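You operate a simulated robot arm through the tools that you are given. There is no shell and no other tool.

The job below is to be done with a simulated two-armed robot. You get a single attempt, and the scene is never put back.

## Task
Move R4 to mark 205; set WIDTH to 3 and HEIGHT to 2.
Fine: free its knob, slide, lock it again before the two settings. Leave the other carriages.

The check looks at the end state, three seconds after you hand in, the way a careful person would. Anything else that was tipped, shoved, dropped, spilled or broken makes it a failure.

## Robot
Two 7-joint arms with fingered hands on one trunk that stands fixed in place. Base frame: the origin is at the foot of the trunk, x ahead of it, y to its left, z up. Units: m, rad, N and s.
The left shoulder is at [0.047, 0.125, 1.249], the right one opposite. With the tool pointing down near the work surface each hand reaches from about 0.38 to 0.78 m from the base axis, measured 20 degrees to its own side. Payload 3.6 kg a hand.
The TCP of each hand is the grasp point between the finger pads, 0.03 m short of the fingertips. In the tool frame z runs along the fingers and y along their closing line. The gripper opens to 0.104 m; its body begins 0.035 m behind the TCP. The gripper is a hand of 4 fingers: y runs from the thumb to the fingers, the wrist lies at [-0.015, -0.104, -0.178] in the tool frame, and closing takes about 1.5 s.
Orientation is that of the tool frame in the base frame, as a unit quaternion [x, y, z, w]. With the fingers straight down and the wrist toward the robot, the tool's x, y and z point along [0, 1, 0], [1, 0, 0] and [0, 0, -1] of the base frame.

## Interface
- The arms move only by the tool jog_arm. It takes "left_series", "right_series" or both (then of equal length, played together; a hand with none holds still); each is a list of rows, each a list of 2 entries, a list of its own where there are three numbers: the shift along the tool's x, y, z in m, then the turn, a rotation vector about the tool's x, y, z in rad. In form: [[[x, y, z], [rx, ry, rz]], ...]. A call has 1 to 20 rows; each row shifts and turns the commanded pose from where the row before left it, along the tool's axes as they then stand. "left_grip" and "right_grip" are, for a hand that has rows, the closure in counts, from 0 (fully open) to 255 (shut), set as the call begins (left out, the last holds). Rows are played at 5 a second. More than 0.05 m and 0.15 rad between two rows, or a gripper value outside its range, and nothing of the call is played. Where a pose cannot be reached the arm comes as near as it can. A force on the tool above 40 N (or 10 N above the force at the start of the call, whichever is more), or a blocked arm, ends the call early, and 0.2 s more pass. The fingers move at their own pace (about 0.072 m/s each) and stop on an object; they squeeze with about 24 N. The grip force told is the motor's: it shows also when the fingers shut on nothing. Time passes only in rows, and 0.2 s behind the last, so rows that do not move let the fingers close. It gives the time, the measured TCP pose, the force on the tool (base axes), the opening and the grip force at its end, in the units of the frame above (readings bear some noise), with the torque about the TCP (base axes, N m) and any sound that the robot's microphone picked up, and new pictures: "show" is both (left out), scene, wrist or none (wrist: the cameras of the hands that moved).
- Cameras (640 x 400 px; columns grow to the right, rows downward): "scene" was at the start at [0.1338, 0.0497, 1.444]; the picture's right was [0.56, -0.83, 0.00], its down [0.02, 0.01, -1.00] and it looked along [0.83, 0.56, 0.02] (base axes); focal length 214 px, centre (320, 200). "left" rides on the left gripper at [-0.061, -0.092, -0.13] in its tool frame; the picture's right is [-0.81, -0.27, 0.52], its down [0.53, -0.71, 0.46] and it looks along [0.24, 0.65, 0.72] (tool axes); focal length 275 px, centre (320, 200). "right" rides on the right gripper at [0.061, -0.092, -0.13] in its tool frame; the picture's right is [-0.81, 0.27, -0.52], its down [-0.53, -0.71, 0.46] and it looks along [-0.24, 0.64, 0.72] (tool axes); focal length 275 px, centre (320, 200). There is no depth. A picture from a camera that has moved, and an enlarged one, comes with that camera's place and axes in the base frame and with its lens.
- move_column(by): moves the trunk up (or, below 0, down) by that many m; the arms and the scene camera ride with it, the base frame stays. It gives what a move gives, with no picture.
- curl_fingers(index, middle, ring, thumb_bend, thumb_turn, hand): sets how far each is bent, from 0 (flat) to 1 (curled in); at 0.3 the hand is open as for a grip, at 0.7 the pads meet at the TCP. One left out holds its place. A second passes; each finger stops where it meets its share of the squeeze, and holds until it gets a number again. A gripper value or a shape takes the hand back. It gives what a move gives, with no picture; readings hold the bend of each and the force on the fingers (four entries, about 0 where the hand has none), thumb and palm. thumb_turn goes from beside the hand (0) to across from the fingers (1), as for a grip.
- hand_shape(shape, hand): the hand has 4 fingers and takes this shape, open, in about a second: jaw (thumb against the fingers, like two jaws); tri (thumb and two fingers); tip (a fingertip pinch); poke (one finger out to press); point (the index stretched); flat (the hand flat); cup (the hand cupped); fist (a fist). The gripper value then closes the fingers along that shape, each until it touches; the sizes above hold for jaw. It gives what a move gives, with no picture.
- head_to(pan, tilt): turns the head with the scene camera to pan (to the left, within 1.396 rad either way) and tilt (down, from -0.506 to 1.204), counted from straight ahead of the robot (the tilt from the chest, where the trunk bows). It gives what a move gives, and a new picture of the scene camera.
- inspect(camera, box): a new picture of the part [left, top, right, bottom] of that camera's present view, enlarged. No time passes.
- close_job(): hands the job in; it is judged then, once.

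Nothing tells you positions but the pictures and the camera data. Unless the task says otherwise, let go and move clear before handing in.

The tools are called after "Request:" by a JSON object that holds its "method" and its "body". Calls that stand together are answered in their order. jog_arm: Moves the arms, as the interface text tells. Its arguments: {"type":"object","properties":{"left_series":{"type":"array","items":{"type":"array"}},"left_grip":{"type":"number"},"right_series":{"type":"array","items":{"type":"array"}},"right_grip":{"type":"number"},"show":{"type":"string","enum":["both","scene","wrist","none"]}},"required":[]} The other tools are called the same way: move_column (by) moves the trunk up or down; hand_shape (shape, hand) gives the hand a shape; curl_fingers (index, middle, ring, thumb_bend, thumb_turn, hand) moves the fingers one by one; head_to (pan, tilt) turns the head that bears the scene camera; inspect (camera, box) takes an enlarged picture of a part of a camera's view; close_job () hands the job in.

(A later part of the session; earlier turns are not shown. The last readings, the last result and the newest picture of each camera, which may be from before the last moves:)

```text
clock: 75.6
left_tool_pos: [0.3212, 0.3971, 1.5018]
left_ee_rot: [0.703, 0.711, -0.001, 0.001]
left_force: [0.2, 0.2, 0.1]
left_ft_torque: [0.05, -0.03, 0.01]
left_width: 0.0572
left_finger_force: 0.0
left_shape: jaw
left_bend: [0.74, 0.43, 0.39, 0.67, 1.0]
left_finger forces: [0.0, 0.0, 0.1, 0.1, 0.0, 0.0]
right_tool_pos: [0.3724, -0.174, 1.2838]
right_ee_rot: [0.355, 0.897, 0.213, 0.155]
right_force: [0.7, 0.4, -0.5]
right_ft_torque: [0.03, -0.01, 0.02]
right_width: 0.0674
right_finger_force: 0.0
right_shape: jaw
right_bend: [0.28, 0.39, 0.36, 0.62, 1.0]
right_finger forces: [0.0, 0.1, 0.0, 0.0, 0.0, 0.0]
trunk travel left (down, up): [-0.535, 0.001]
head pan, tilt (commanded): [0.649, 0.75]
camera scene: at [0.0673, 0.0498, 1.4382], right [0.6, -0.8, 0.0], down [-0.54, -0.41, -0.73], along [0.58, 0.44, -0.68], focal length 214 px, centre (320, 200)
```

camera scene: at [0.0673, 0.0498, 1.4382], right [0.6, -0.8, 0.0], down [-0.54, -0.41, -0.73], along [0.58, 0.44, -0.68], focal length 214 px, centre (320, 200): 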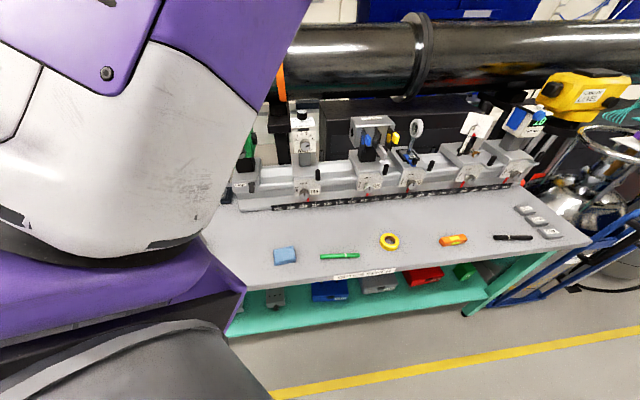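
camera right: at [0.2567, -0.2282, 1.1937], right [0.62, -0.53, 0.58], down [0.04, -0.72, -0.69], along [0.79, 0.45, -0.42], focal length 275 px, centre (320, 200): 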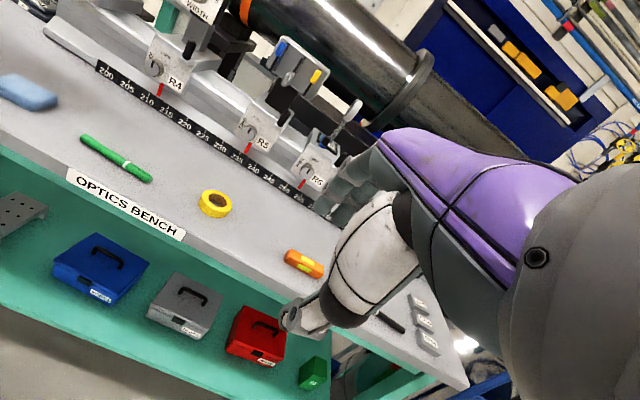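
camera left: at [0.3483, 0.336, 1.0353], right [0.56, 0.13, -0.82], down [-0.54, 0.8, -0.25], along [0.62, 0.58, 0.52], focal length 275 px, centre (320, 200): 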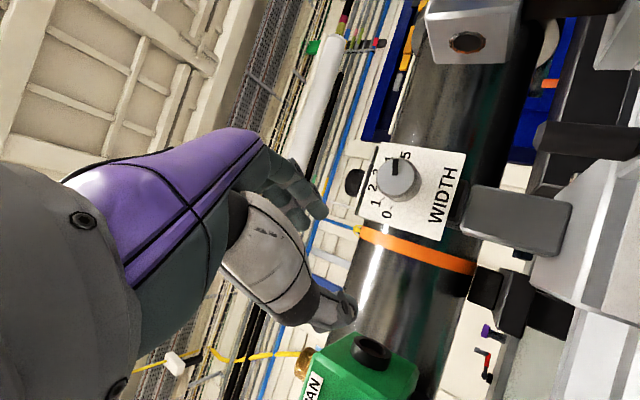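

I'm at the start pose for the left hand. I'll turn the head to its original view to compare the elbow with the first picture.

Request:
{"method": "head_to", "body": {"pan": 0.59, "tilt": -0.021}}

```text
clock: 76.7
left_tool_pos: [0.3208, 0.3979, 1.5007]
left_ee_rot: [0.702, 0.712, -0.001, 0.001]
left_force: [-0.8, 0.4, -0.9]
left_ft_torque: [-0.04, 0.0, 0.01]
left_width: 0.0571
left_finger_force: 0.1
left_shape: jaw
left_bend: [0.74, 0.43, 0.39, 0.67, 1.0]
left_finger forces: [0.0, 0.1, 0.0, 0.1, 0.0, 0.0]
right_tool_pos: [0.3717, -0.1747, 1.2841]
right_ee_rot: [0.356, 0.897, 0.212, 0.155]
right_force: [0.4, -0.1, -0.2]
right_ft_torque: [-0.01, 0.0, -0.02]
right_width: 0.0674
right_finger_force: 0.2
right_shape: jaw
right_bend: [0.28, 0.39, 0.36, 0.62, 1.0]
right_finger forces: [0.1, 0.0, 0.1, 0.0, 0.1, 0.1]
trunk travel left (down, up): [-0.535, 0.001]
head pan, tilt (commanded): [0.59, -0.021]
camera scene: at [0.0755, 0.0497, 1.5082], right [0.56, -0.83, 0.0], down [0.02, 0.01, -1.0], along [0.83, 0.56, 0.02], focal length 214 px, centre (320, 200)
```

scene: 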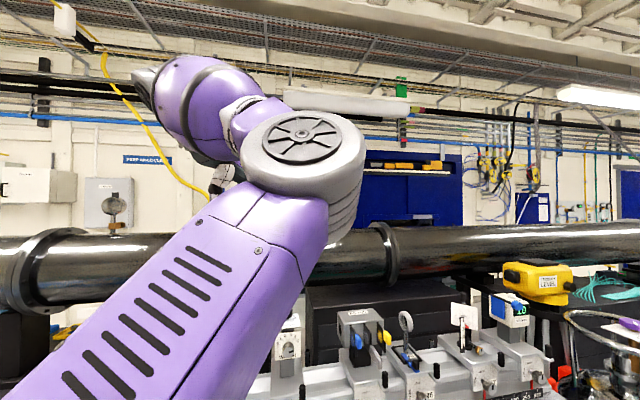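

The elbow is now in front of the chest, unlike at the start. I'll extend the arm forward in the open space above the bench, point the hand at the rail, and roll clockwise there to swing the elbow back out to the left.

Request:
{"method": "jog_arm", "body": {"left_series": [[[0, 0.035, 0.02], [0, 0, -0.13]], [[0, 0.035, 0.02], [0, 0, -0.13]], [[0, 0.035, 0.02], [0, 0, -0.13]], [[0, 0, 0.02], [0, 0, -0.13]], [[0, 0, 0.02], [0, 0, -0.13]], [[0, 0, 0.02], [0, 0, -0.13]], [[0, 0, 0], [-0.13, 0, 0]], [[0, 0, 0], [-0.13, 0, 0]], [[0, 0, 0], [-0.13, 0, 0]], [[0, 0, 0], [-0.13, 0, 0]], [[0, 0, 0], [-0.13, 0, 0]], [[0, 0, 0], [-0.13, 0, 0]], [[0, 0, 0], [-0.13, 0, 0]], [[0, 0, 0], [-0.13, 0, 0]], [[0, 0, 0], [-0.13, 0, 0]], [[0, 0, 0], [0, 0, 0]]], "show": "scene"}}

```text
clock: 80.1
left_tool_pos: [0.4233, 0.4107, 1.3821]
left_ee_rot: [0.315, 0.772, 0.512, 0.21]
left_force: [0.8, 0.2, 0.6]
left_ft_torque: [-0.01, -0.03, 0.01]
left_width: 0.057
left_finger_force: 0.2
left_shape: jaw
left_bend: [0.74, 0.43, 0.39, 0.67, 1.0]
left_finger forces: [0.0, 0.0, 0.1, 0.0, 0.0, 0.0]
right_tool_pos: [0.372, -0.176, 1.2842]
right_ee_rot: [0.356, 0.897, 0.212, 0.155]
right_force: [0.4, -0.3, 1.2]
right_ft_torque: [-0.02, 0.01, 0.02]
right_width: 0.0674
right_finger_force: 0.1
right_shape: jaw
right_bend: [0.28, 0.39, 0.36, 0.62, 1.0]
right_finger forces: [0.0, 0.0, 0.0, 0.1, 0.0, 0.0]
trunk travel left (down, up): [-0.535, 0.001]
head pan, tilt (commanded): [0.59, -0.021]
camera scene: at [0.0754, 0.0494, 1.5083], right [0.56, -0.83, 0.0], down [0.02, 0.01, -1.0], along [0.83, 0.56, 0.02], focal length 214 px, centre (320, 200)
```

scene: 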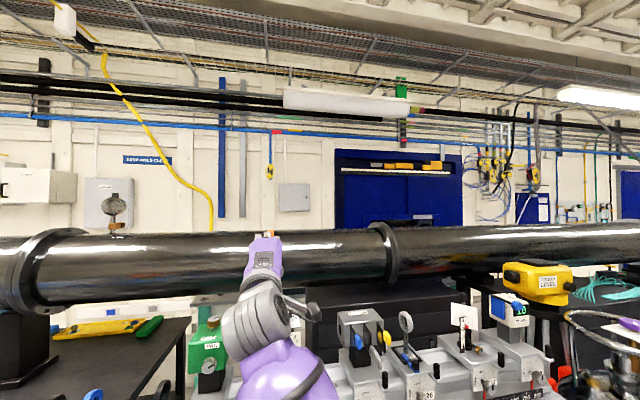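

The hand points at the rail with the elbow below it. Now I'll roll clockwise to bring the elbow out to the left.

Request:
{"method": "jog_arm", "body": {"left_series": [[[0, 0, 0], [0, 0.0505, 0.12]], [[0, 0, 0], [0, 0.0505, 0.12]], [[0, 0, 0], [0, 0.0505, 0.12]], [[0, 0, 0], [0, 0.0505, 0.12]], [[0, 0, 0], [0, 0.0505, 0.12]], [[0, 0, 0], [0, 0.0505, 0.12]], [[0, 0, 0], [0, 0.0505, 0.12]], [[0, 0, 0], [0, 0.0505, 0.12]], [[0, 0, 0], [0, 0, 0]]], "show": "none"}}

Request:
{"method": "head_to", "body": {"pan": 0.65, "tilt": 0.6}}

```text
clock: 82.1
left_tool_pos: [0.422, 0.4131, 1.3805]
left_ee_rot: [0.53, 0.564, 0.6, -0.202]
left_force: [0.3, 0.3, 0.5]
left_ft_torque: [-0.04, -0.02, -0.01]
left_width: 0.0572
left_finger_force: 0.1
left_shape: jaw
left_bend: [0.74, 0.43, 0.39, 0.67, 1.0]
left_finger forces: [0.0, 0.1, 0.0, 0.1, 0.0, 0.1]
right_tool_pos: [0.3717, -0.1752, 1.2841]
right_ee_rot: [0.355, 0.897, 0.212, 0.155]
right_force: [0.6, -0.3, -0.4]
right_ft_torque: [0.06, -0.03, 0.0]
right_width: 0.0675
right_finger_force: 0.1
right_shape: jaw
right_bend: [0.28, 0.39, 0.36, 0.62, 1.0]
right_finger forces: [0.0, 0.0, 0.0, 0.0, 0.1, 0.0]
trunk travel left (down, up): [-0.535, 0.001]
head pan, tilt (commanded): [0.59, -0.021]
```

```text
clock: 83.1
left_tool_pos: [0.4244, 0.4126, 1.3817]
left_ee_rot: [0.529, 0.566, 0.6, -0.201]
left_force: [-1.5, 0.0, -0.4]
left_ft_torque: [-0.02, -0.01, -0.04]
left_width: 0.0573
left_finger_force: 0.1
left_shape: jaw
left_bend: [0.74, 0.43, 0.39, 0.67, 1.0]
left_finger forces: [0.1, 0.0, 0.1, 0.0, 0.1, 0.1]
right_tool_pos: [0.3716, -0.1763, 1.2848]
right_ee_rot: [0.355, 0.897, 0.212, 0.155]
right_force: [0.6, -0.3, -0.4]
right_ft_torque: [-0.05, 0.01, 0.0]
right_width: 0.0673
right_finger_force: 0.1
right_shape: jaw
right_bend: [0.28, 0.39, 0.36, 0.62, 1.0]
right_finger forces: [0.0, 0.0, 0.0, 0.0, 0.0, 0.1]
trunk travel left (down, up): [-0.535, 0.001]
head pan, tilt (commanded): [0.649, 0.6]
camera scene: at [0.0715, 0.0533, 1.4512], right [0.6, -0.8, 0.0], down [-0.45, -0.34, -0.83], along [0.66, 0.5, -0.56], focal length 214 px, centre (320, 200)
```

scene: 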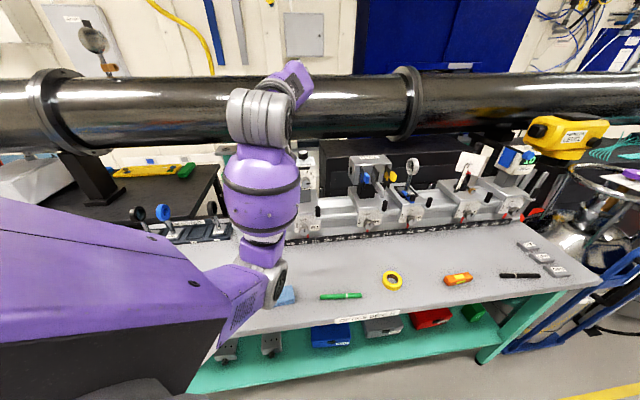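

The elbow is below and slightly in front. Since an elbow-in-front posture also suits the counter-clockwise stroke, I'll return to fingers-down from here and descend in front of R4 in that posture.

Request:
{"method": "jog_arm", "body": {"left_series": [[[0, 0, 0], [0.0882, -0.0759, -0.0507]], [[0, 0, 0], [0.0882, -0.0759, -0.0507]], [[0, 0, 0], [0.0882, -0.0759, -0.0507]], [[0, 0, 0], [0.0882, -0.0759, -0.0507]], [[0, 0, 0], [0.0882, -0.0759, -0.0507]], [[0, 0, 0], [0.0882, -0.0759, -0.0507]], [[0, 0, 0], [0.0882, -0.0759, -0.0507]], [[0, 0, 0], [0.0882, -0.0759, -0.0507]], [[0, 0, 0], [0.0882, -0.0759, -0.0507]], [[0, 0, 0], [0.0882, -0.0759, -0.0507]], [[0, 0, 0], [0.0882, -0.0759, -0.0507]], [[0, 0, 0], [0.0882, -0.0759, -0.0507]], [[-0.0035, -0.0005, 0.0475], [0, 0, 0]], [[-0.0035, -0.0005, 0.0475], [0, 0, 0]], [[-0.0035, -0.0005, 0.0475], [0, 0, 0]], [[-0.0035, -0.0005, 0.0475], [0, 0, 0]], [[0, 0, 0], [0, 0, 0]]], "show": "scene"}}

```text
clock: 86.7
left_tool_pos: [0.4316, 0.397, 1.1928]
left_ee_rot: [0.379, 0.926, 0.0, 0.0]
left_force: [0.4, 0.6, -0.1]
left_ft_torque: [0.01, 0.04, 0.0]
left_width: 0.0569
left_finger_force: 0.0
left_shape: jaw
left_bend: [0.74, 0.43, 0.39, 0.67, 1.0]
left_finger forces: [0.0, 0.0, 0.0, 0.0, 0.0, 0.0]
right_tool_pos: [0.3705, -0.1748, 1.2846]
right_ee_rot: [0.355, 0.897, 0.212, 0.155]
right_force: [0.6, -0.2, -0.1]
right_ft_torque: [-0.01, 0.0, -0.03]
right_width: 0.0675
right_finger_force: 0.1
right_shape: jaw
right_bend: [0.28, 0.39, 0.36, 0.62, 1.0]
right_finger forces: [0.1, 0.1, 0.1, 0.0, 0.0, 0.0]
trunk travel left (down, up): [-0.535, 0.001]
head pan, tilt (commanded): [0.649, 0.6]
camera scene: at [0.0711, 0.0533, 1.4512], right [0.6, -0.8, 0.0], down [-0.45, -0.34, -0.83], along [0.66, 0.5, -0.56], focal length 214 px, centre (320, 200)
```

scene: 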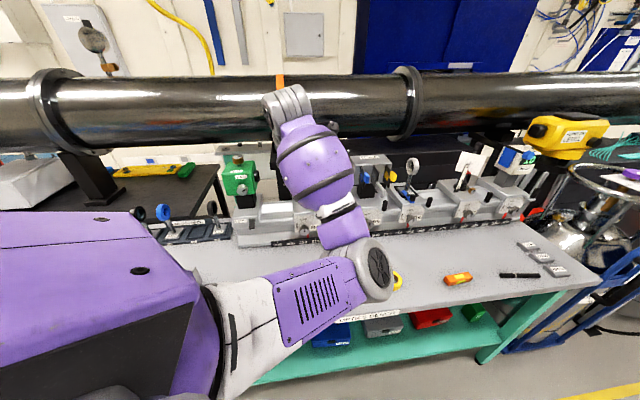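

The elbow is in front and to the right, away from the chest and from the right hand. I'll continue the descent and begin pitching the fingers forward.

Request:
{"method": "jog_arm", "body": {"left_series": [[[-0.0035, -0.0005, 0.0475], [0, 0, 0]], [[-0.0035, -0.0005, 0.0475], [0, 0, 0]], [[-0.0035, -0.0005, 0.0475], [0, 0, 0]], [[-0.0035, -0.0005, 0.0475], [0, 0, 0]], [[0, 0, 0], [-0.13, 0, 0]], [[0, 0, 0], [-0.13, 0, 0]], [[0, 0, 0], [-0.13, 0, 0]], [[0, 0, 0], [-0.13, 0, 0]], [[0, 0, 0], [0, 0, 0]]], "show": "scene"}}

```text
clock: 88.6
left_tool_pos: [0.4804, 0.4061, 1.0831]
left_ee_rot: [0.341, 0.882, 0.284, 0.16]
left_force: [0.2, -0.3, 1.0]
left_ft_torque: [0.0, -0.01, 0.01]
left_width: 0.057
left_finger_force: 0.1
left_shape: jaw
left_bend: [0.74, 0.43, 0.39, 0.67, 1.0]
left_finger forces: [0.0, 0.1, 0.0, 0.0, 0.0, 0.0]
right_tool_pos: [0.37, -0.1751, 1.2839]
right_ee_rot: [0.355, 0.897, 0.212, 0.155]
right_force: [0.2, 0.1, 0.3]
right_ft_torque: [0.0, -0.03, -0.03]
right_width: 0.0676
right_finger_force: 0.0
right_shape: jaw
right_bend: [0.28, 0.39, 0.36, 0.62, 1.0]
right_finger forces: [0.0, 0.0, 0.0, 0.2, 0.0, 0.0]
trunk travel left (down, up): [-0.535, 0.001]
head pan, tilt (commanded): [0.649, 0.6]
stopped in row 9 (left hand): the arm was blocked; the commanded pose is now the measured one
camera scene: at [0.0714, 0.0536, 1.4511], right [0.6, -0.8, 0.0], down [-0.45, -0.34, -0.83], along [0.66, 0.5, -0.56], focal length 214 px, centre (320, 200)
```

scene: 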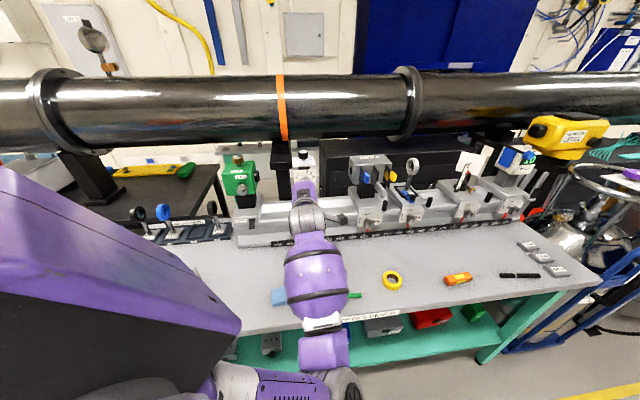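

Lowering is blocked in this posture too. To flip the elbow to the left I'll stretch the arm out high to the left, where the elbow is nearly straight, then turn the hand and fold back in with the elbow on the outside.

Request:
{"method": "jog_arm", "body": {"left_series": [[[-0.0035, 0.0125, -0.0407], [0, 0, 0]], [[-0.0035, 0.0125, -0.0407], [0, 0, 0]], [[-0.0035, 0.0125, -0.0407], [0, 0, 0]], [[-0.0035, 0.0125, -0.0407], [0, 0, 0]], [[0, 0, 0], [0.13, 0, 0]], [[0, 0, 0], [0.13, 0, 0]], [[0, 0, 0], [0.13, 0, 0]], [[0, 0, 0], [0.13, 0, 0]], [[0, 0, 0], [0.13, 0, 0]], [[0.0286, 0.017, -0.0221], [0, 0, 0]], [[0.0286, 0.017, -0.0221], [0, 0, 0]], [[0.0286, 0.017, -0.0221], [0, 0, 0]], [[0.0286, 0.017, -0.0221], [0, 0, 0]], [[0.0286, 0.017, -0.0221], [0, 0, 0]], [[0.0286, 0.017, -0.0221], [0, 0, 0]], [[0.0286, 0.017, -0.0221], [0, 0, 0]], [[0.0286, 0.017, -0.0221], [0, 0, 0]], [[0, 0, 0], [0, 0, 0]]], "show": "none"}}

Request:
{"method": "head_to", "body": {"pan": 0.9, "tilt": 0.2}}

```text
clock: 92.4
left_tool_pos: [0.3591, 0.6291, 1.3984]
left_ee_rot: [0.376, 0.926, -0.015, 0.042]
left_force: [-0.4, -0.5, 0.0]
left_ft_torque: [0.05, 0.01, 0.02]
left_width: 0.0572
left_finger_force: 0.2
left_shape: jaw
left_bend: [0.74, 0.43, 0.39, 0.67, 1.0]
left_finger forces: [0.0, 0.0, 0.1, 0.0, 0.0, 0.0]
right_tool_pos: [0.3725, -0.1754, 1.2838]
right_ee_rot: [0.354, 0.898, 0.212, 0.155]
right_force: [-0.2, -0.2, 0.2]
right_ft_torque: [-0.01, 0.03, 0.0]
right_width: 0.0674
right_finger_force: 0.0
right_shape: jaw
right_bend: [0.28, 0.39, 0.36, 0.62, 1.0]
right_finger forces: [0.0, 0.0, 0.0, 0.1, 0.0, 0.0]
trunk travel left (down, up): [-0.535, 0.001]
head pan, tilt (commanded): [0.649, 0.6]
```

```text
clock: 93.3
left_tool_pos: [0.3577, 0.6296, 1.398]
left_ee_rot: [0.376, 0.926, -0.015, 0.041]
left_force: [0.3, 0.9, -0.1]
left_ft_torque: [-0.03, 0.0, 0.0]
left_width: 0.0572
left_finger_force: 0.0
left_shape: jaw
left_bend: [0.74, 0.43, 0.39, 0.67, 1.0]
left_finger forces: [0.1, 0.0, 0.1, 0.0, 0.0, 0.0]
right_tool_pos: [0.3723, -0.1753, 1.2855]
right_ee_rot: [0.355, 0.897, 0.213, 0.155]
right_force: [-0.3, -0.8, -0.3]
right_ft_torque: [-0.03, 0.0, 0.0]
right_width: 0.0675
right_finger_force: 0.1
right_shape: jaw
right_bend: [0.28, 0.39, 0.36, 0.62, 1.0]
right_finger forces: [0.0, 0.0, 0.0, 0.0, 0.0, 0.0]
trunk travel left (down, up): [-0.535, 0.001]
head pan, tilt (commanded): [0.901, 0.201]
camera scene: at [0.059, 0.0729, 1.4878], right [0.78, -0.62, 0.0], down [-0.12, -0.16, -0.98], along [0.61, 0.77, -0.2], focal length 214 px, centre (320, 200)
```

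scene: 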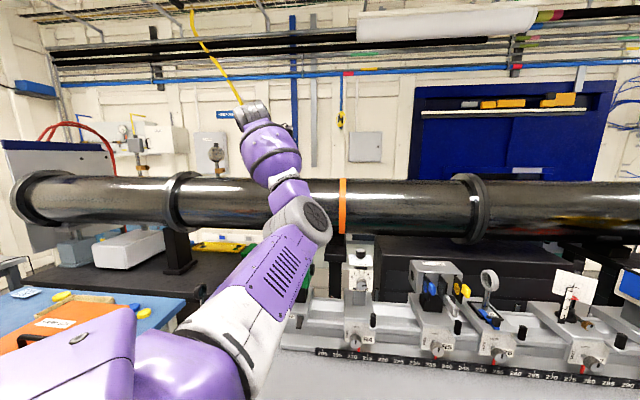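

The arm is nearly stretched, with the elbow still bent to the right. I'll extend it fully and turn the hand so its wrist sits on the left, which should take the elbow over to that side.

Request:
{"method": "jog_arm", "body": {"left_series": [[[0.01, 0.025, -0.015], [0, 0, 0]], [[0.01, 0.025, -0.015], [0, 0, 0]], [[0.01, 0.025, -0.015], [0, 0, 0]], [[0, 0, 0], [0, 0, 0.14]], [[0, 0, 0], [0, 0, 0.14]], [[0, 0, 0], [0, 0, 0.14]], [[0, 0, 0], [0, 0, 0.14]], [[0, 0, 0], [0, 0, 0.14]], [[0, 0, 0], [0, 0, 0.14]], [[0, 0, 0], [0, 0, 0.14]], [[0, 0, 0], [0, 0, 0.14]], [[0, 0, 0], [0, 0, 0.14]], [[0, 0, 0], [0, 0, 0.14]], [[0, 0, 0], [0, 0, 0.14]], [[0, 0, 0], [0, 0, 0]]], "show": "scene"}}

```text
clock: 96.5
left_tool_pos: [0.3226, 0.6133, 1.3845]
left_ee_rot: [0.885, 0.463, 0.019, 0.041]
left_force: [0.2, 0.2, -1.2]
left_ft_torque: [-0.02, 0.01, 0.02]
left_width: 0.0572
left_finger_force: 0.0
left_shape: jaw
left_bend: [0.74, 0.43, 0.39, 0.67, 1.0]
left_finger forces: [0.0, 0.0, 0.1, 0.0, 0.0, 0.1]
left hand out of reach, approached as far as the arm can: row 3, 4, 5, 6, 7, 8, 9, 10, 11, 12, 13, 14
right_tool_pos: [0.3726, -0.1745, 1.2839]
right_ee_rot: [0.354, 0.898, 0.212, 0.154]
right_force: [0.7, -0.2, -0.5]
right_ft_torque: [0.01, 0.03, 0.03]
right_width: 0.0671
right_finger_force: 0.2
right_shape: jaw
right_bend: [0.28, 0.39, 0.36, 0.62, 1.0]
right_finger forces: [0.0, 0.0, 0.1, 0.0, 0.1, 0.1]
trunk travel left (down, up): [-0.535, 0.001]
head pan, tilt (commanded): [0.901, 0.201]
camera scene: at [0.0601, 0.0728, 1.4878], right [0.78, -0.62, 0.0], down [-0.12, -0.16, -0.98], along [0.61, 0.77, -0.2], focal length 214 px, centre (320, 200)
```

scene: 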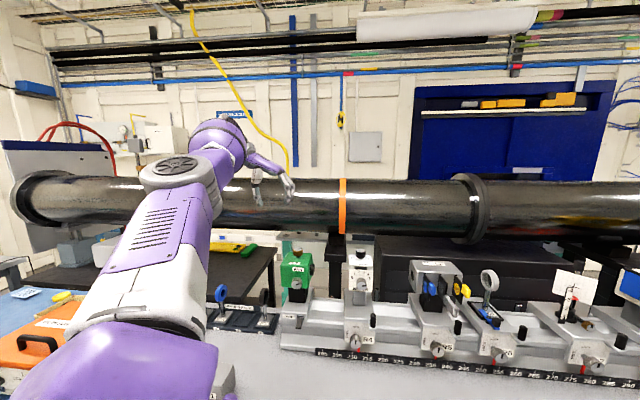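

The elbow has flipped to the left side, which is the posture I wanted. I'll bring the hand in front of the robot, away from the lamp, keeping this posture.

Request:
{"method": "jog_arm", "body": {"left_series": [[[-0.0312, 0.0215, 0], [0, 0, 0]], [[-0.0312, 0.0215, 0], [0, 0, 0]], [[-0.0312, 0.0215, 0], [0, 0, 0]], [[-0.0312, 0.0215, 0], [0, 0, 0]], [[-0.0312, 0.0215, 0], [0, 0, 0]], [[0, 0, 0], [0, 0, -0.13]], [[0, 0, 0], [0, 0, -0.13]], [[0, 0, 0], [0, 0, -0.13]], [[0, 0, 0], [0, 0, -0.13]], [[0, 0, 0], [0, 0, -0.13]], [[0, 0, 0], [0, 0, 0]]], "show": "scene"}}

```text
clock: 98.9
left_tool_pos: [0.4123, 0.5692, 1.4893]
left_ee_rot: [0.69, 0.722, 0.004, 0.046]
left_force: [-0.3, 1.0, 0.3]
left_ft_torque: [0.02, 0.03, 0.03]
left_width: 0.0574
left_finger_force: 0.1
left_shape: jaw
left_bend: [0.74, 0.43, 0.39, 0.67, 1.0]
left_finger forces: [0.1, 0.1, 0.0, 0.0, 0.1, 0.0]
left hand out of reach, approached as far as the arm can: row 1, 2, 3, 4, 5, 6, 7, 8, 9, 10
right_tool_pos: [0.3713, -0.1755, 1.2846]
right_ee_rot: [0.355, 0.897, 0.212, 0.155]
right_force: [1.2, -0.3, 0.3]
right_ft_torque: [0.01, -0.02, -0.01]
right_width: 0.0674
right_finger_force: 0.1
right_shape: jaw
right_bend: [0.28, 0.39, 0.36, 0.62, 1.0]
right_finger forces: [0.0, 0.0, 0.0, 0.0, 0.0, 0.0]
trunk travel left (down, up): [-0.535, 0.001]
head pan, tilt (commanded): [0.901, 0.201]
camera scene: at [0.0588, 0.0732, 1.4879], right [0.78, -0.62, 0.0], down [-0.12, -0.16, -0.98], along [0.61, 0.77, -0.2], focal length 214 px, centre (320, 200)
```

scene: 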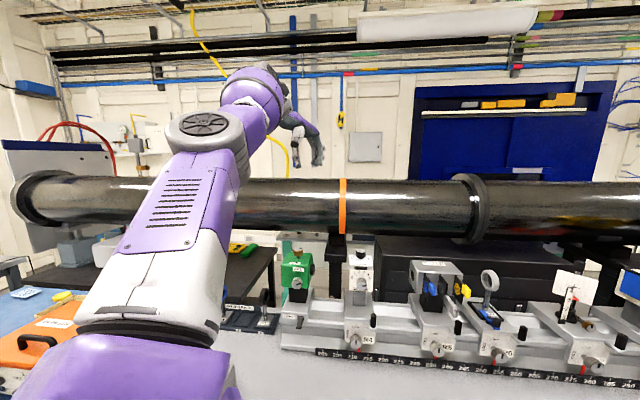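

The arm is near its straight limit and crept forward instead. I'll command a direct retreat toward the front of the robot and see whether the elbow folds to the left.

Request:
{"method": "jog_arm", "body": {"left_series": [[[-0.033, -0.02, 0.009], [0, 0, 0]], [[-0.033, -0.02, 0.009], [0, 0, 0]], [[-0.033, -0.02, 0.009], [0, 0, 0]], [[-0.033, -0.02, 0.009], [0, 0, 0]], [[-0.033, -0.02, 0.009], [0, 0, 0]], [[0, 0, 0], [0, 0, 0]]], "show": "scene"}}

```text
clock: 100.3
left_tool_pos: [0.4044, 0.5348, 1.5307]
left_ee_rot: [0.691, 0.721, 0.005, 0.046]
left_force: [-0.7, 0.1, 0.6]
left_ft_torque: [-0.01, 0.0, -0.05]
left_width: 0.0572
left_finger_force: 0.1
left_shape: jaw
left_bend: [0.74, 0.43, 0.39, 0.67, 1.0]
left_finger forces: [0.1, 0.0, 0.1, 0.1, 0.1, 0.0]
left hand out of reach, approached as far as the arm can: row 1, 2, 3, 4, 5
right_tool_pos: [0.3716, -0.1745, 1.2832]
right_ee_rot: [0.355, 0.897, 0.212, 0.155]
right_force: [0.5, 0.2, -0.3]
right_ft_torque: [-0.01, 0.04, 0.02]
right_width: 0.0676
right_finger_force: 0.0
right_shape: jaw
right_bend: [0.28, 0.39, 0.36, 0.62, 1.0]
right_finger forces: [0.1, 0.0, 0.0, 0.0, 0.0, 0.0]
trunk travel left (down, up): [-0.535, 0.001]
head pan, tilt (commanded): [0.901, 0.201]
camera scene: at [0.0589, 0.073, 1.4879], right [0.78, -0.62, 0.0], down [-0.12, -0.16, -0.98], along [0.61, 0.77, -0.2], focal length 214 px, centre (320, 200)
```

scene: 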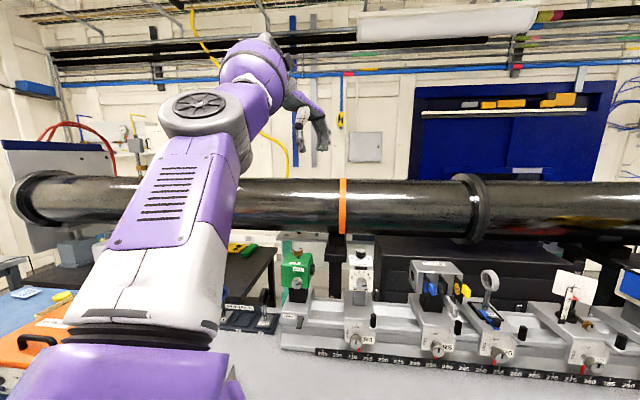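

The arm won't fold from here with the fingers down, probably because the wrist is twisted. I'll point the hand forward along the forearm to relax the wrist, and then retract in that orientation.

Request:
{"method": "jog_arm", "body": {"left_series": [[[0, 0, 0], [-0.14, 0, 0]], [[0, 0, 0], [-0.14, 0, 0]], [[0, 0, 0], [-0.14, 0, 0]], [[0, 0, 0], [-0.14, 0, 0]], [[0, 0, 0], [-0.14, 0, 0]], [[0, 0, 0], [-0.14, 0, 0]], [[0, 0, 0], [-0.14, 0, 0]], [[0, 0, 0], [-0.14, 0, 0]], [[0, 0, 0], [-0.1, 0.05, 0]], [[0, 0, 0], [0, 0.14, 0]], [[0, 0, 0], [0, 0.14, 0]], [[0, 0, 0], [0, 0.14, 0]], [[0, 0, 0], [0, 0.14, 0]], [[0, 0, 0], [0, 0.14, 0]], [[0, 0, 0], [0, 0, 0]]], "show": "scene"}}

```text
clock: 103.5
left_tool_pos: [0.5025, 0.7081, 1.6674]
left_ee_rot: [0.35, 0.705, 0.587, 0.187]
left_force: [-0.4, 0.8, 0.4]
left_ft_torque: [0.02, 0.02, 0.01]
left_width: 0.057
left_finger_force: 0.2
left_shape: jaw
left_bend: [0.74, 0.43, 0.39, 0.67, 1.0]
left_finger forces: [0.0, 0.0, 0.0, 0.1, 0.0, 0.0]
left hand out of reach, approached as far as the arm can: row 1, 2, 3, 4, 5, 6, 7, 8, 9, 10, 11, 12, 13, 14
right_tool_pos: [0.3701, -0.1738, 1.2842]
right_ee_rot: [0.355, 0.897, 0.212, 0.156]
right_force: [0.1, 0.3, 0.1]
right_ft_torque: [-0.01, 0.01, -0.01]
right_width: 0.0673
right_finger_force: 0.1
right_shape: jaw
right_bend: [0.28, 0.39, 0.36, 0.62, 1.0]
right_finger forces: [0.1, 0.0, 0.0, 0.0, 0.1, 0.1]
trunk travel left (down, up): [-0.535, 0.001]
head pan, tilt (commanded): [0.901, 0.201]
camera scene: at [0.0585, 0.0732, 1.4879], right [0.78, -0.62, 0.0], down [-0.12, -0.16, -0.98], along [0.61, 0.77, -0.2], focal length 214 px, centre (320, 200)
```

scene: 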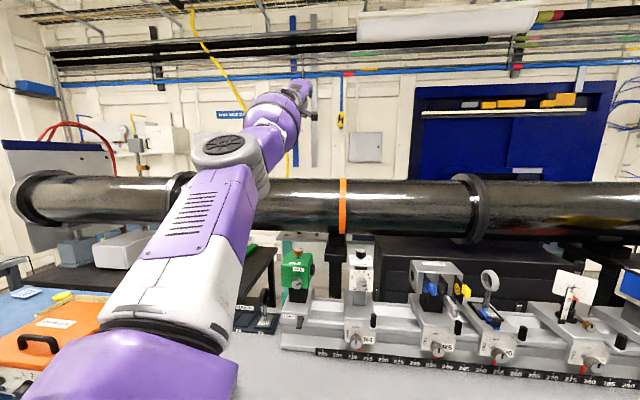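

The arm is straight and the wrist relaxed, pointing toward the rail. Now I'll retract in this orientation and see which way the elbow folds.

Request:
{"method": "jog_arm", "body": {"left_series": [[[-0.0195, -0.0319, -0.0187], [0, 0, 0]], [[-0.0195, -0.0319, -0.0187], [0, 0, 0]], [[-0.0195, -0.0319, -0.0187], [0, 0, 0]], [[-0.0195, -0.0319, -0.0187], [0, 0, 0]], [[-0.0195, -0.0319, -0.0187], [0, 0, 0]], [[-0.0195, -0.0319, -0.0187], [0, 0, 0]], [[-0.0195, -0.0319, -0.0187], [0, 0, 0]], [[-0.0195, -0.0319, -0.0187], [0, 0, 0]], [[-0.0195, -0.0319, -0.0187], [0, 0, 0]], [[-0.0195, -0.0319, -0.0187], [0, 0, 0]], [[0, 0, 0], [0, 0, 0]]], "show": "scene"}}

```text
clock: 105.9
left_tool_pos: [0.6351, 0.6431, 1.5388]
left_ee_rot: [0.349, 0.706, 0.588, 0.186]
left_force: [-0.5, 0.0, -0.6]
left_ft_torque: [0.03, 0.01, -0.03]
left_width: 0.057
left_finger_force: 0.1
left_shape: jaw
left_bend: [0.74, 0.43, 0.39, 0.67, 1.0]
left_finger forces: [0.1, 0.0, 0.1, 0.1, 0.1, 0.1]
left hand out of reach, approached as far as the arm can: row 1, 2, 3, 4, 5, 6, 7, 8, 9, 10
right_tool_pos: [0.3724, -0.1762, 1.2838]
right_ee_rot: [0.355, 0.897, 0.213, 0.155]
right_force: [-0.1, -0.4, 0.4]
right_ft_torque: [0.04, 0.0, 0.01]
right_width: 0.0676
right_finger_force: 0.1
right_shape: jaw
right_bend: [0.28, 0.39, 0.36, 0.62, 1.0]
right_finger forces: [0.1, 0.0, 0.0, 0.0, 0.0, 0.0]
trunk travel left (down, up): [-0.535, 0.001]
head pan, tilt (commanded): [0.901, 0.201]
camera scene: at [0.0584, 0.0732, 1.488], right [0.78, -0.62, 0.0], down [-0.12, -0.16, -0.98], along [0.61, 0.77, -0.2], focal length 214 px, centre (320, 200)
```

scene: 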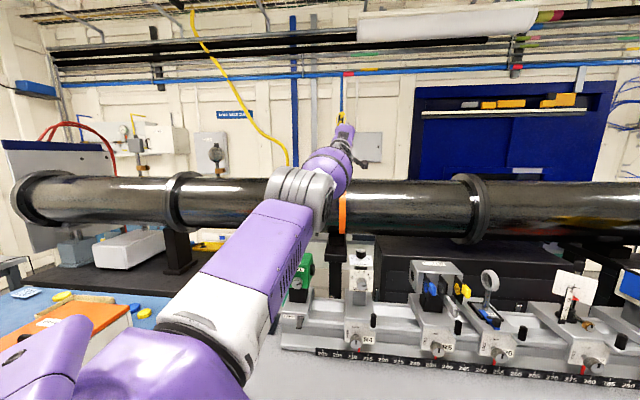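

The arm is stuck stretched out at a singular point. I'll nudge the hand upward and back, which should make the elbow bend, and see what posture results.

Request:
{"method": "jog_arm", "body": {"left_series": [[[0.0053, 0.0335, -0.029], [0, 0, 0]], [[0.0053, 0.0335, -0.029], [0, 0, 0]], [[0.0053, 0.0335, -0.029], [0, 0, 0]], [[0, 0, -0.04], [0, 0, 0]], [[0, 0, -0.04], [0, 0, 0]], [[0, 0, -0.04], [0, 0, 0]], [[0, 0, -0.04], [0, 0, 0]], [[0, 0, 0], [0, 0, 0]]], "show": "scene"}}

```text
clock: 107.7
left_tool_pos: [0.5609, 0.5323, 1.7618]
left_ee_rot: [0.35, 0.706, 0.587, 0.187]
left_force: [0.3, 0.4, 0.5]
left_ft_torque: [-0.01, -0.01, 0.02]
left_width: 0.0571
left_finger_force: 0.1
left_shape: jaw
left_bend: [0.74, 0.43, 0.39, 0.67, 1.0]
left_finger forces: [0.1, 0.0, 0.1, 0.1, 0.0, 0.0]
left hand out of reach, approached as far as the arm can: row 1, 2, 4, 5, 6, 7
right_tool_pos: [0.3714, -0.1738, 1.2841]
right_ee_rot: [0.355, 0.897, 0.212, 0.155]
right_force: [-0.6, 0.3, -0.7]
right_ft_torque: [0.02, 0.04, -0.03]
right_width: 0.0674
right_finger_force: 0.1
right_shape: jaw
right_bend: [0.28, 0.39, 0.36, 0.62, 1.0]
right_finger forces: [0.1, 0.0, 0.1, 0.1, 0.0, 0.1]
trunk travel left (down, up): [-0.535, 0.001]
head pan, tilt (commanded): [0.901, 0.201]
camera scene: at [0.0594, 0.0735, 1.4878], right [0.78, -0.62, 0.0], down [-0.12, -0.16, -0.98], along [0.61, 0.77, -0.2], focal length 214 px, centre (320, 200)
```

scene: 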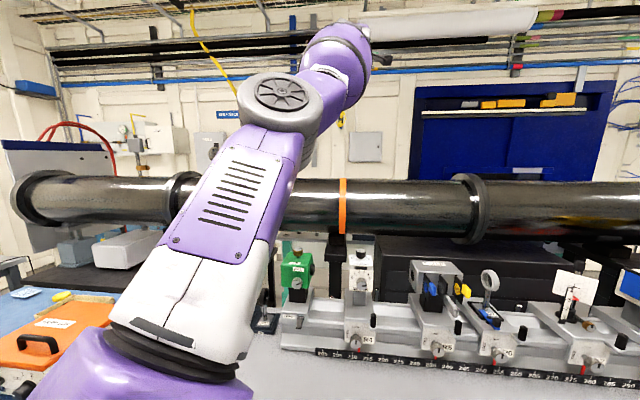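

The elbow is now bending with the forearm folding to the right, so the elbow sits on the left. I'll keep pulling the hand down, right and back in that same sense.

Request:
{"method": "jog_arm", "body": {"left_series": [[[-0.0148, -0.0332, -0.0227], [0, 0, 0]], [[-0.0148, -0.0332, -0.0227], [0, 0, 0]], [[-0.0148, -0.0332, -0.0227], [0, 0, 0]], [[-0.0148, -0.0332, -0.0227], [0, 0, 0]], [[-0.0148, -0.0332, -0.0227], [0, 0, 0]], [[-0.0148, -0.0332, -0.0227], [0, 0, 0]], [[-0.0148, -0.0332, -0.0227], [0, 0, 0]], [[0, 0, 0], [0, 0, 0]]], "show": "scene"}}

```text
clock: 109.5
left_tool_pos: [0.645, 0.391, 1.717]
left_ee_rot: [0.349, 0.705, 0.588, 0.188]
left_force: [-0.5, -0.8, 0.4]
left_ft_torque: [0.02, 0.03, -0.01]
left_width: 0.0573
left_finger_force: 0.0
left_shape: jaw
left_bend: [0.74, 0.43, 0.39, 0.67, 1.0]
left_finger forces: [0.0, 0.0, 0.0, 0.0, 0.0, 0.0]
left hand out of reach, approached as far as the arm can: row 1, 2, 3, 4, 5, 6, 7
right_tool_pos: [0.3719, -0.1737, 1.2839]
right_ee_rot: [0.355, 0.897, 0.212, 0.156]
right_force: [-0.6, 0.4, 0.1]
right_ft_torque: [0.01, 0.01, 0.02]
right_width: 0.0674
right_finger_force: 0.1
right_shape: jaw
right_bend: [0.28, 0.39, 0.36, 0.62, 1.0]
right_finger forces: [0.0, 0.0, 0.1, 0.0, 0.0, 0.0]
trunk travel left (down, up): [-0.535, 0.001]
head pan, tilt (commanded): [0.901, 0.201]
camera scene: at [0.0585, 0.0735, 1.4879], right [0.78, -0.62, 0.0], down [-0.12, -0.16, -0.98], along [0.61, 0.77, -0.2], focal length 214 px, centre (320, 200)
```

scene: 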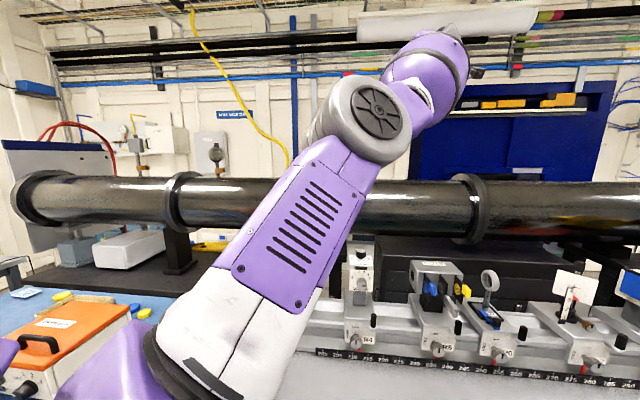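

The arm is still almost straight. I'll command a purely radial pull toward the shoulder to see whether the elbow folds.

Request:
{"method": "jog_arm", "body": {"left_series": [[[0.0155, -0.0395, -0.025], [0, 0, 0]], [[0.0155, -0.0395, -0.025], [0, 0, 0]], [[0.0155, -0.0395, -0.025], [0, 0, 0]], [[0.0155, -0.0395, -0.025], [0, 0, 0]], [[0.0155, -0.0395, -0.025], [0, 0, 0]], [[0.0155, -0.0395, -0.025], [0, 0, 0]], [[0, 0, 0], [0, 0, 0]]], "show": "scene"}}

```text
clock: 111.1
left_tool_pos: [0.6459, 0.3907, 1.7165]
left_ee_rot: [0.35, 0.706, 0.587, 0.187]
left_force: [-0.5, 0.3, -0.5]
left_ft_torque: [0.0, -0.01, -0.02]
left_width: 0.0567
left_finger_force: 0.2
left_shape: jaw
left_bend: [0.74, 0.43, 0.39, 0.67, 1.0]
left_finger forces: [0.1, 0.1, 0.0, 0.0, 0.0, 0.0]
left hand out of reach, approached as far as the arm can: row 1, 2, 3, 4, 5, 6
right_tool_pos: [0.3714, -0.1753, 1.2848]
right_ee_rot: [0.356, 0.897, 0.212, 0.155]
right_force: [0.4, 0.2, 0.5]
right_ft_torque: [-0.03, 0.04, 0.01]
right_width: 0.0677
right_finger_force: 0.1
right_shape: jaw
right_bend: [0.28, 0.39, 0.36, 0.62, 1.0]
right_finger forces: [0.0, 0.1, 0.0, 0.0, 0.1, 0.0]
trunk travel left (down, up): [-0.535, 0.001]
head pan, tilt (commanded): [0.901, 0.201]
camera scene: at [0.0589, 0.073, 1.4879], right [0.78, -0.62, 0.0], down [-0.12, -0.16, -0.98], along [0.61, 0.77, -0.2], focal length 214 px, centre (320, 200)
```

scene: 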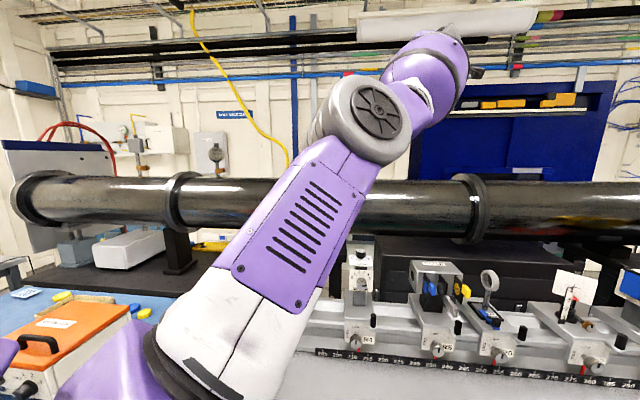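

I see the problem: the elbow has gone slightly past straight and is stuck at that stop. I'll swing the hand out to the left so the elbow bends the correct way again.

Request:
{"method": "jog_arm", "body": {"left_series": [[[0.01, 0.02, 0.03], [0, 0, 0]], [[0.0436, -0.0065, 0.0007], [0, 0, 0]], [[0.0436, -0.0065, 0.0007], [0, 0, 0]], [[0.0436, -0.0065, 0.0007], [0, 0, 0]], [[0.0436, -0.0065, 0.0007], [0, 0, 0]], [[0.0436, -0.0065, 0.0007], [0, 0, 0]], [[0.0436, -0.0065, 0.0007], [0, 0, 0]], [[0.0436, -0.0065, 0.0007], [0, 0, 0]], [[0.0436, -0.0065, 0.0007], [0, 0, 0]], [[0, 0, 0], [0, 0, 0]]], "show": "scene"}}

```text
clock: 113.3
left_tool_pos: [0.5397, 0.5888, 1.7453]
left_ee_rot: [0.333, 0.713, 0.588, 0.186]
left_force: [-0.5, -0.5, 0.1]
left_ft_torque: [-0.01, -0.05, 0.02]
left_width: 0.0573
left_finger_force: 0.2
left_shape: jaw
left_bend: [0.74, 0.43, 0.39, 0.67, 1.0]
left_finger forces: [0.0, 0.1, 0.0, 0.0, 0.0, 0.1]
left hand out of reach, approached as far as the arm can: row 1, 2, 3, 4, 5, 6, 7, 8, 9
right_tool_pos: [0.372, -0.1736, 1.2838]
right_ee_rot: [0.355, 0.897, 0.213, 0.156]
right_force: [0.1, 0.3, 0.1]
right_ft_torque: [-0.01, -0.01, 0.0]
right_width: 0.0677
right_finger_force: 0.0
right_shape: jaw
right_bend: [0.28, 0.39, 0.36, 0.62, 1.0]
right_finger forces: [0.1, 0.1, 0.0, 0.0, 0.1, 0.1]
trunk travel left (down, up): [-0.535, 0.001]
head pan, tilt (commanded): [0.901, 0.201]
camera scene: at [0.059, 0.0729, 1.4879], right [0.78, -0.62, 0.0], down [-0.12, -0.16, -0.98], along [0.61, 0.77, -0.2], focal length 214 px, centre (320, 200)
```

scene: 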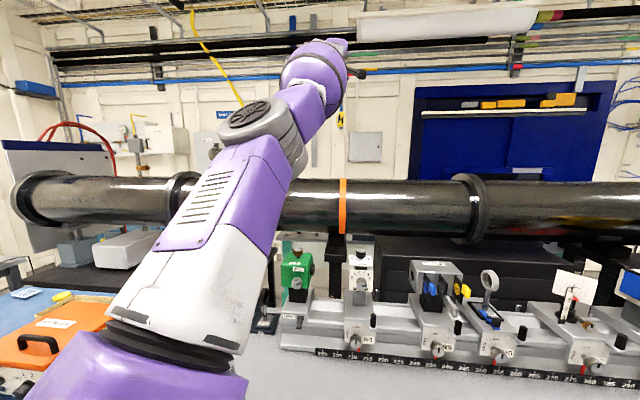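

I'll go back to the fingers-down orientation out on the left and turn the hand the other way (to the left), which should push the elbow back to its proper side.

Request:
{"method": "jog_arm", "body": {"left_series": [[[0, 0, -0.02], [0.14, 0, 0]], [[0, -0.02, -0.02], [0.14, 0, 0]], [[0, -0.02, -0.02], [0.14, 0, 0]], [[0, -0.02, -0.02], [0.14, 0, 0]], [[0, -0.02, 0], [0.14, 0, 0]], [[0, -0.02, 0.02], [0.14, 0, 0]], [[0, -0.02, 0.02], [0.14, 0, 0]], [[0, -0.02, 0.02], [0.14, 0, 0]], [[0, 0, 0.03], [0.14, 0, 0]], [[0, 0, 0.03], [0, 0, -0.14]], [[0, 0, 0.03], [0, 0, -0.14]], [[0, 0, 0.03], [0, 0, -0.14]], [[0, 0, 0.03], [0, 0, -0.14]], [[0, 0, 0], [0, 0, -0.14]], [[0, 0, 0], [0, 0, -0.14]], [[0, 0, 0], [0, 0, -0.14]], [[0, 0, 0], [0, 0, 0]]], "show": "scene"}}

```text
clock: 116.9
left_tool_pos: [0.4738, 0.5471, 1.4589]
left_ee_rot: [-0.098, 0.988, 0.115, 0.04]
left_force: [0.7, 0.3, 1.0]
left_ft_torque: [0.0, -0.01, 0.02]
left_width: 0.0571
left_finger_force: 0.1
left_shape: jaw
left_bend: [0.74, 0.43, 0.39, 0.67, 1.0]
left_finger forces: [0.0, 0.1, 0.1, 0.0, 0.0, 0.1]
left hand out of reach, approached as far as the arm can: row 1, 2, 3, 5, 6, 7, 8, 9
right_tool_pos: [0.371, -0.1749, 1.2841]
right_ee_rot: [0.355, 0.897, 0.212, 0.155]
right_force: [-0.1, 0.2, -0.3]
right_ft_torque: [-0.02, 0.01, 0.03]
right_width: 0.0672
right_finger_force: 0.0
right_shape: jaw
right_bend: [0.28, 0.39, 0.36, 0.62, 1.0]
right_finger forces: [0.0, 0.1, 0.1, 0.0, 0.0, 0.0]
trunk travel left (down, up): [-0.535, 0.001]
head pan, tilt (commanded): [0.901, 0.201]
camera scene: at [0.0584, 0.0725, 1.488], right [0.78, -0.62, 0.0], down [-0.12, -0.16, -0.98], along [0.61, 0.77, -0.2], focal length 214 px, centre (320, 200)
```

scene: 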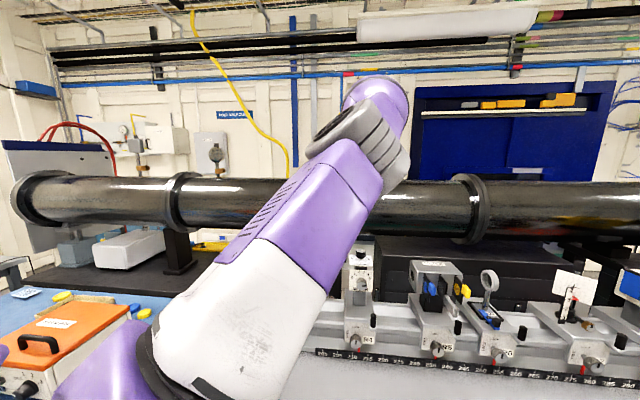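

The last rows were all reachable with the hand turned left. I'll retract in this orientation and check that the elbow bends properly.

Request:
{"method": "jog_arm", "body": {"left_series": [[[0.0438, -0.0132, 0.0028], [0, 0, 0]], [[0.0438, -0.0132, 0.0028], [0, 0, 0]], [[0.0438, -0.0132, 0.0028], [0, 0, 0]], [[0.0438, -0.0132, 0.0028], [0, 0, 0]], [[0, 0, 0], [0, 0, 0]]], "show": "scene"}}

```text
clock: 118.1
left_tool_pos: [0.3162, 0.4676, 1.4178]
left_ee_rot: [-0.097, 0.988, 0.115, 0.037]
left_force: [-0.1, 0.6, -0.3]
left_ft_torque: [-0.01, 0.03, 0.01]
left_width: 0.0574
left_finger_force: 0.0
left_shape: jaw
left_bend: [0.74, 0.43, 0.39, 0.67, 1.0]
left_finger forces: [0.0, 0.1, 0.0, 0.0, 0.0, 0.0]
right_tool_pos: [0.3736, -0.1747, 1.2828]
right_ee_rot: [0.356, 0.897, 0.212, 0.154]
right_force: [1.0, -0.5, -0.2]
right_ft_torque: [0.0, 0.01, -0.02]
right_width: 0.0676
right_finger_force: 0.1
right_shape: jaw
right_bend: [0.28, 0.39, 0.36, 0.62, 1.0]
right_finger forces: [0.1, 0.0, 0.0, 0.0, 0.1, 0.0]
trunk travel left (down, up): [-0.535, 0.001]
head pan, tilt (commanded): [0.901, 0.201]
camera scene: at [0.0614, 0.0735, 1.4898], right [0.79, -0.62, 0.0], down [-0.11, -0.14, -0.98], along [0.61, 0.78, -0.18], focal length 214 px, centre (320, 200)
```

scene: 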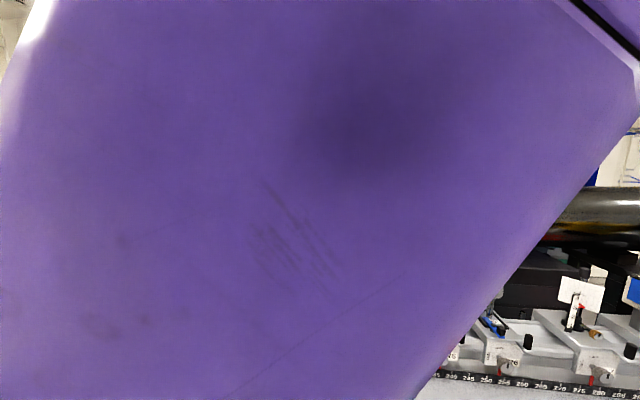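

The arm folds again, but the upper arm is now right in front of the head camera and lightly touching the head. I'll move the hand forward away from the head and turn it back to the right so the elbow goes over to the left.

Request:
{"method": "jog_arm", "body": {"left_series": [[[-0.0336, 0.0055, 0.015], [0, 0, 0]], [[-0.0336, 0.0055, 0.015], [0, 0, 0]], [[0, 0, 0], [0, 0, 0.14]], [[0, 0, 0], [0, 0, 0.14]], [[0, 0, 0], [0, 0, 0.14]], [[0, 0, 0], [0, 0, 0.14]], [[0, 0, 0], [0, 0, 0.14]], [[0, 0, 0], [0, 0, 0.14]], [[0, 0, 0], [0, 0, 0.14]], [[0, 0, 0], [0, 0, 0]]], "show": "scene"}}

```text
clock: 120.3
left_tool_pos: [0.4139, 0.499, 1.3867]
left_ee_rot: [0.378, 0.918, 0.121, -0.02]
left_force: [0.0, -0.3, 0.0]
left_ft_torque: [-0.01, 0.0, 0.03]
left_width: 0.0572
left_finger_force: 0.1
left_shape: jaw
left_bend: [0.74, 0.43, 0.39, 0.67, 1.0]
left_finger forces: [0.0, 0.0, 0.0, 0.0, 0.0, 0.0]
left hand out of reach, approached as far as the arm can: row 9
right_tool_pos: [0.3711, -0.177, 1.2858]
right_ee_rot: [0.356, 0.897, 0.213, 0.155]
right_force: [-0.5, -1.2, -0.1]
right_ft_torque: [0.04, 0.0, -0.02]
right_width: 0.0676
right_finger_force: 0.0
right_shape: jaw
right_bend: [0.28, 0.39, 0.36, 0.62, 1.0]
right_finger forces: [0.0, 0.0, 0.0, 0.0, 0.0, 0.1]
trunk travel left (down, up): [-0.535, 0.001]
head pan, tilt (commanded): [0.901, 0.201]
camera scene: at [0.0581, 0.0717, 1.488], right [0.78, -0.62, 0.0], down [-0.12, -0.16, -0.98], along [0.61, 0.77, -0.2], focal length 214 px, centre (320, 200)
```

scene: 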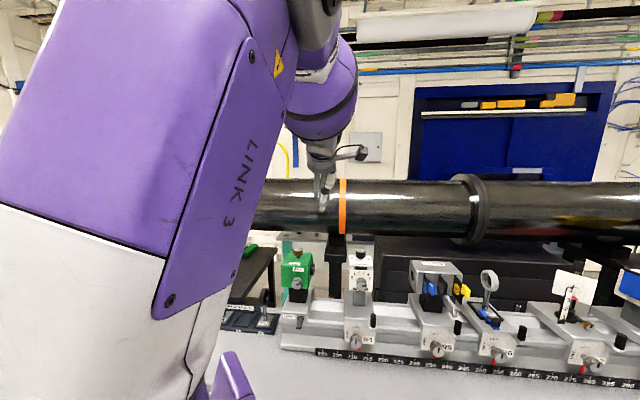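

The upper arm has moved off the head and the elbow is now up high, which should let it drop to the left. I'll lower the hand in front of R4 and watch the elbow.

Request:
{"method": "jog_arm", "body": {"left_series": [[[-0.0096, -0.0164, 0.0338], [0, 0, 0]], [[-0.0096, -0.0164, 0.0338], [0, 0, 0]], [[-0.0096, -0.0164, 0.0338], [0, 0, 0]], [[-0.0096, -0.0164, 0.0338], [0, 0, 0]], [[-0.0096, -0.0164, 0.0338], [0, 0, 0]], [[0, 0, 0], [0, 0, 0]]], "show": "scene"}}

```text
clock: 121.7
left_tool_pos: [0.3974, 0.4502, 1.2009]
left_ee_rot: [0.38, 0.917, 0.119, -0.019]
left_force: [-0.5, -0.7, -0.2]
left_ft_torque: [-0.03, -0.02, 0.02]
left_width: 0.0573
left_finger_force: 0.1
left_shape: jaw
left_bend: [0.74, 0.43, 0.39, 0.67, 1.0]
left_finger forces: [0.0, 0.0, 0.0, 0.1, 0.0, 0.1]
right_tool_pos: [0.3703, -0.1752, 1.2846]
right_ee_rot: [0.356, 0.897, 0.212, 0.156]
right_force: [-0.7, 0.5, 0.3]
right_ft_torque: [0.0, 0.01, 0.02]
right_width: 0.0674
right_finger_force: 0.0
right_shape: jaw
right_bend: [0.28, 0.39, 0.36, 0.62, 1.0]
right_finger forces: [0.0, 0.0, 0.0, 0.0, 0.0, 0.0]
trunk travel left (down, up): [-0.535, 0.001]
head pan, tilt (commanded): [0.901, 0.201]
camera scene: at [0.058, 0.0733, 1.488], right [0.78, -0.62, 0.0], down [-0.12, -0.16, -0.98], along [0.61, 0.77, -0.2], focal length 214 px, centre (320, 200)
```

scene: 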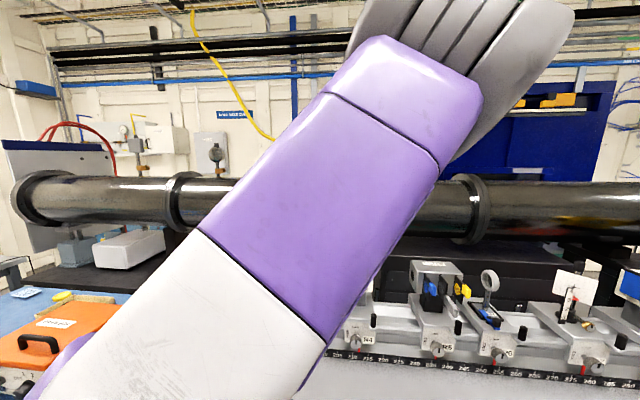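

The elbow is up and to the right at the moment. Turning the hand further clockwise (seen from above) moved it the right way before, so I'll continue that turn here.

Request:
{"method": "jog_arm", "body": {"left_series": [[[0, 0, 0], [0, 0, 0.14]], [[0, 0, 0], [0, 0, 0.14]], [[0, 0, 0], [0, 0, 0.14]], [[0, 0, 0], [0, 0, 0.14]], [[0, 0, 0], [0, 0, 0.14]], [[0, 0, 0], [0, 0, 0.14]], [[0, 0, 0], [0, 0, 0.14]], [[0, 0, 0], [0, 0, 0.14]], [[0, 0, 0], [0, 0, 0]]], "show": "scene"}}

```text
clock: 123.7
left_tool_pos: [0.4008, 0.4498, 1.1989]
left_ee_rot: [0.809, 0.575, 0.091, -0.08]
left_force: [1.4, 1.1, -0.2]
left_ft_torque: [0.0, -0.01, 0.03]
left_width: 0.0572
left_finger_force: 0.1
left_shape: jaw
left_bend: [0.74, 0.43, 0.39, 0.67, 1.0]
left_finger forces: [0.1, 0.0, 0.1, 0.0, 0.0, 0.0]
right_tool_pos: [0.3716, -0.1759, 1.2839]
right_ee_rot: [0.355, 0.897, 0.213, 0.155]
right_force: [-0.4, 0.0, 0.2]
right_ft_torque: [-0.01, -0.02, -0.02]
right_width: 0.0675
right_finger_force: 0.2
right_shape: jaw
right_bend: [0.28, 0.39, 0.36, 0.62, 1.0]
right_finger forces: [0.0, 0.0, 0.0, 0.0, 0.0, 0.0]
trunk travel left (down, up): [-0.535, 0.001]
head pan, tilt (commanded): [0.901, 0.201]
camera scene: at [0.0586, 0.0727, 1.4879], right [0.78, -0.62, 0.0], down [-0.12, -0.16, -0.98], along [0.61, 0.77, -0.2], focal length 214 px, centre (320, 200)
```

scene: 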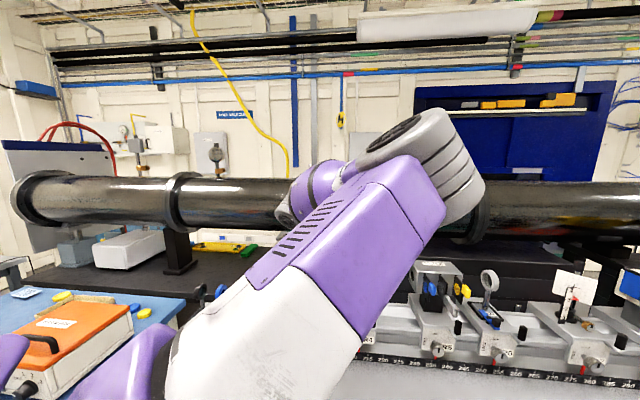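

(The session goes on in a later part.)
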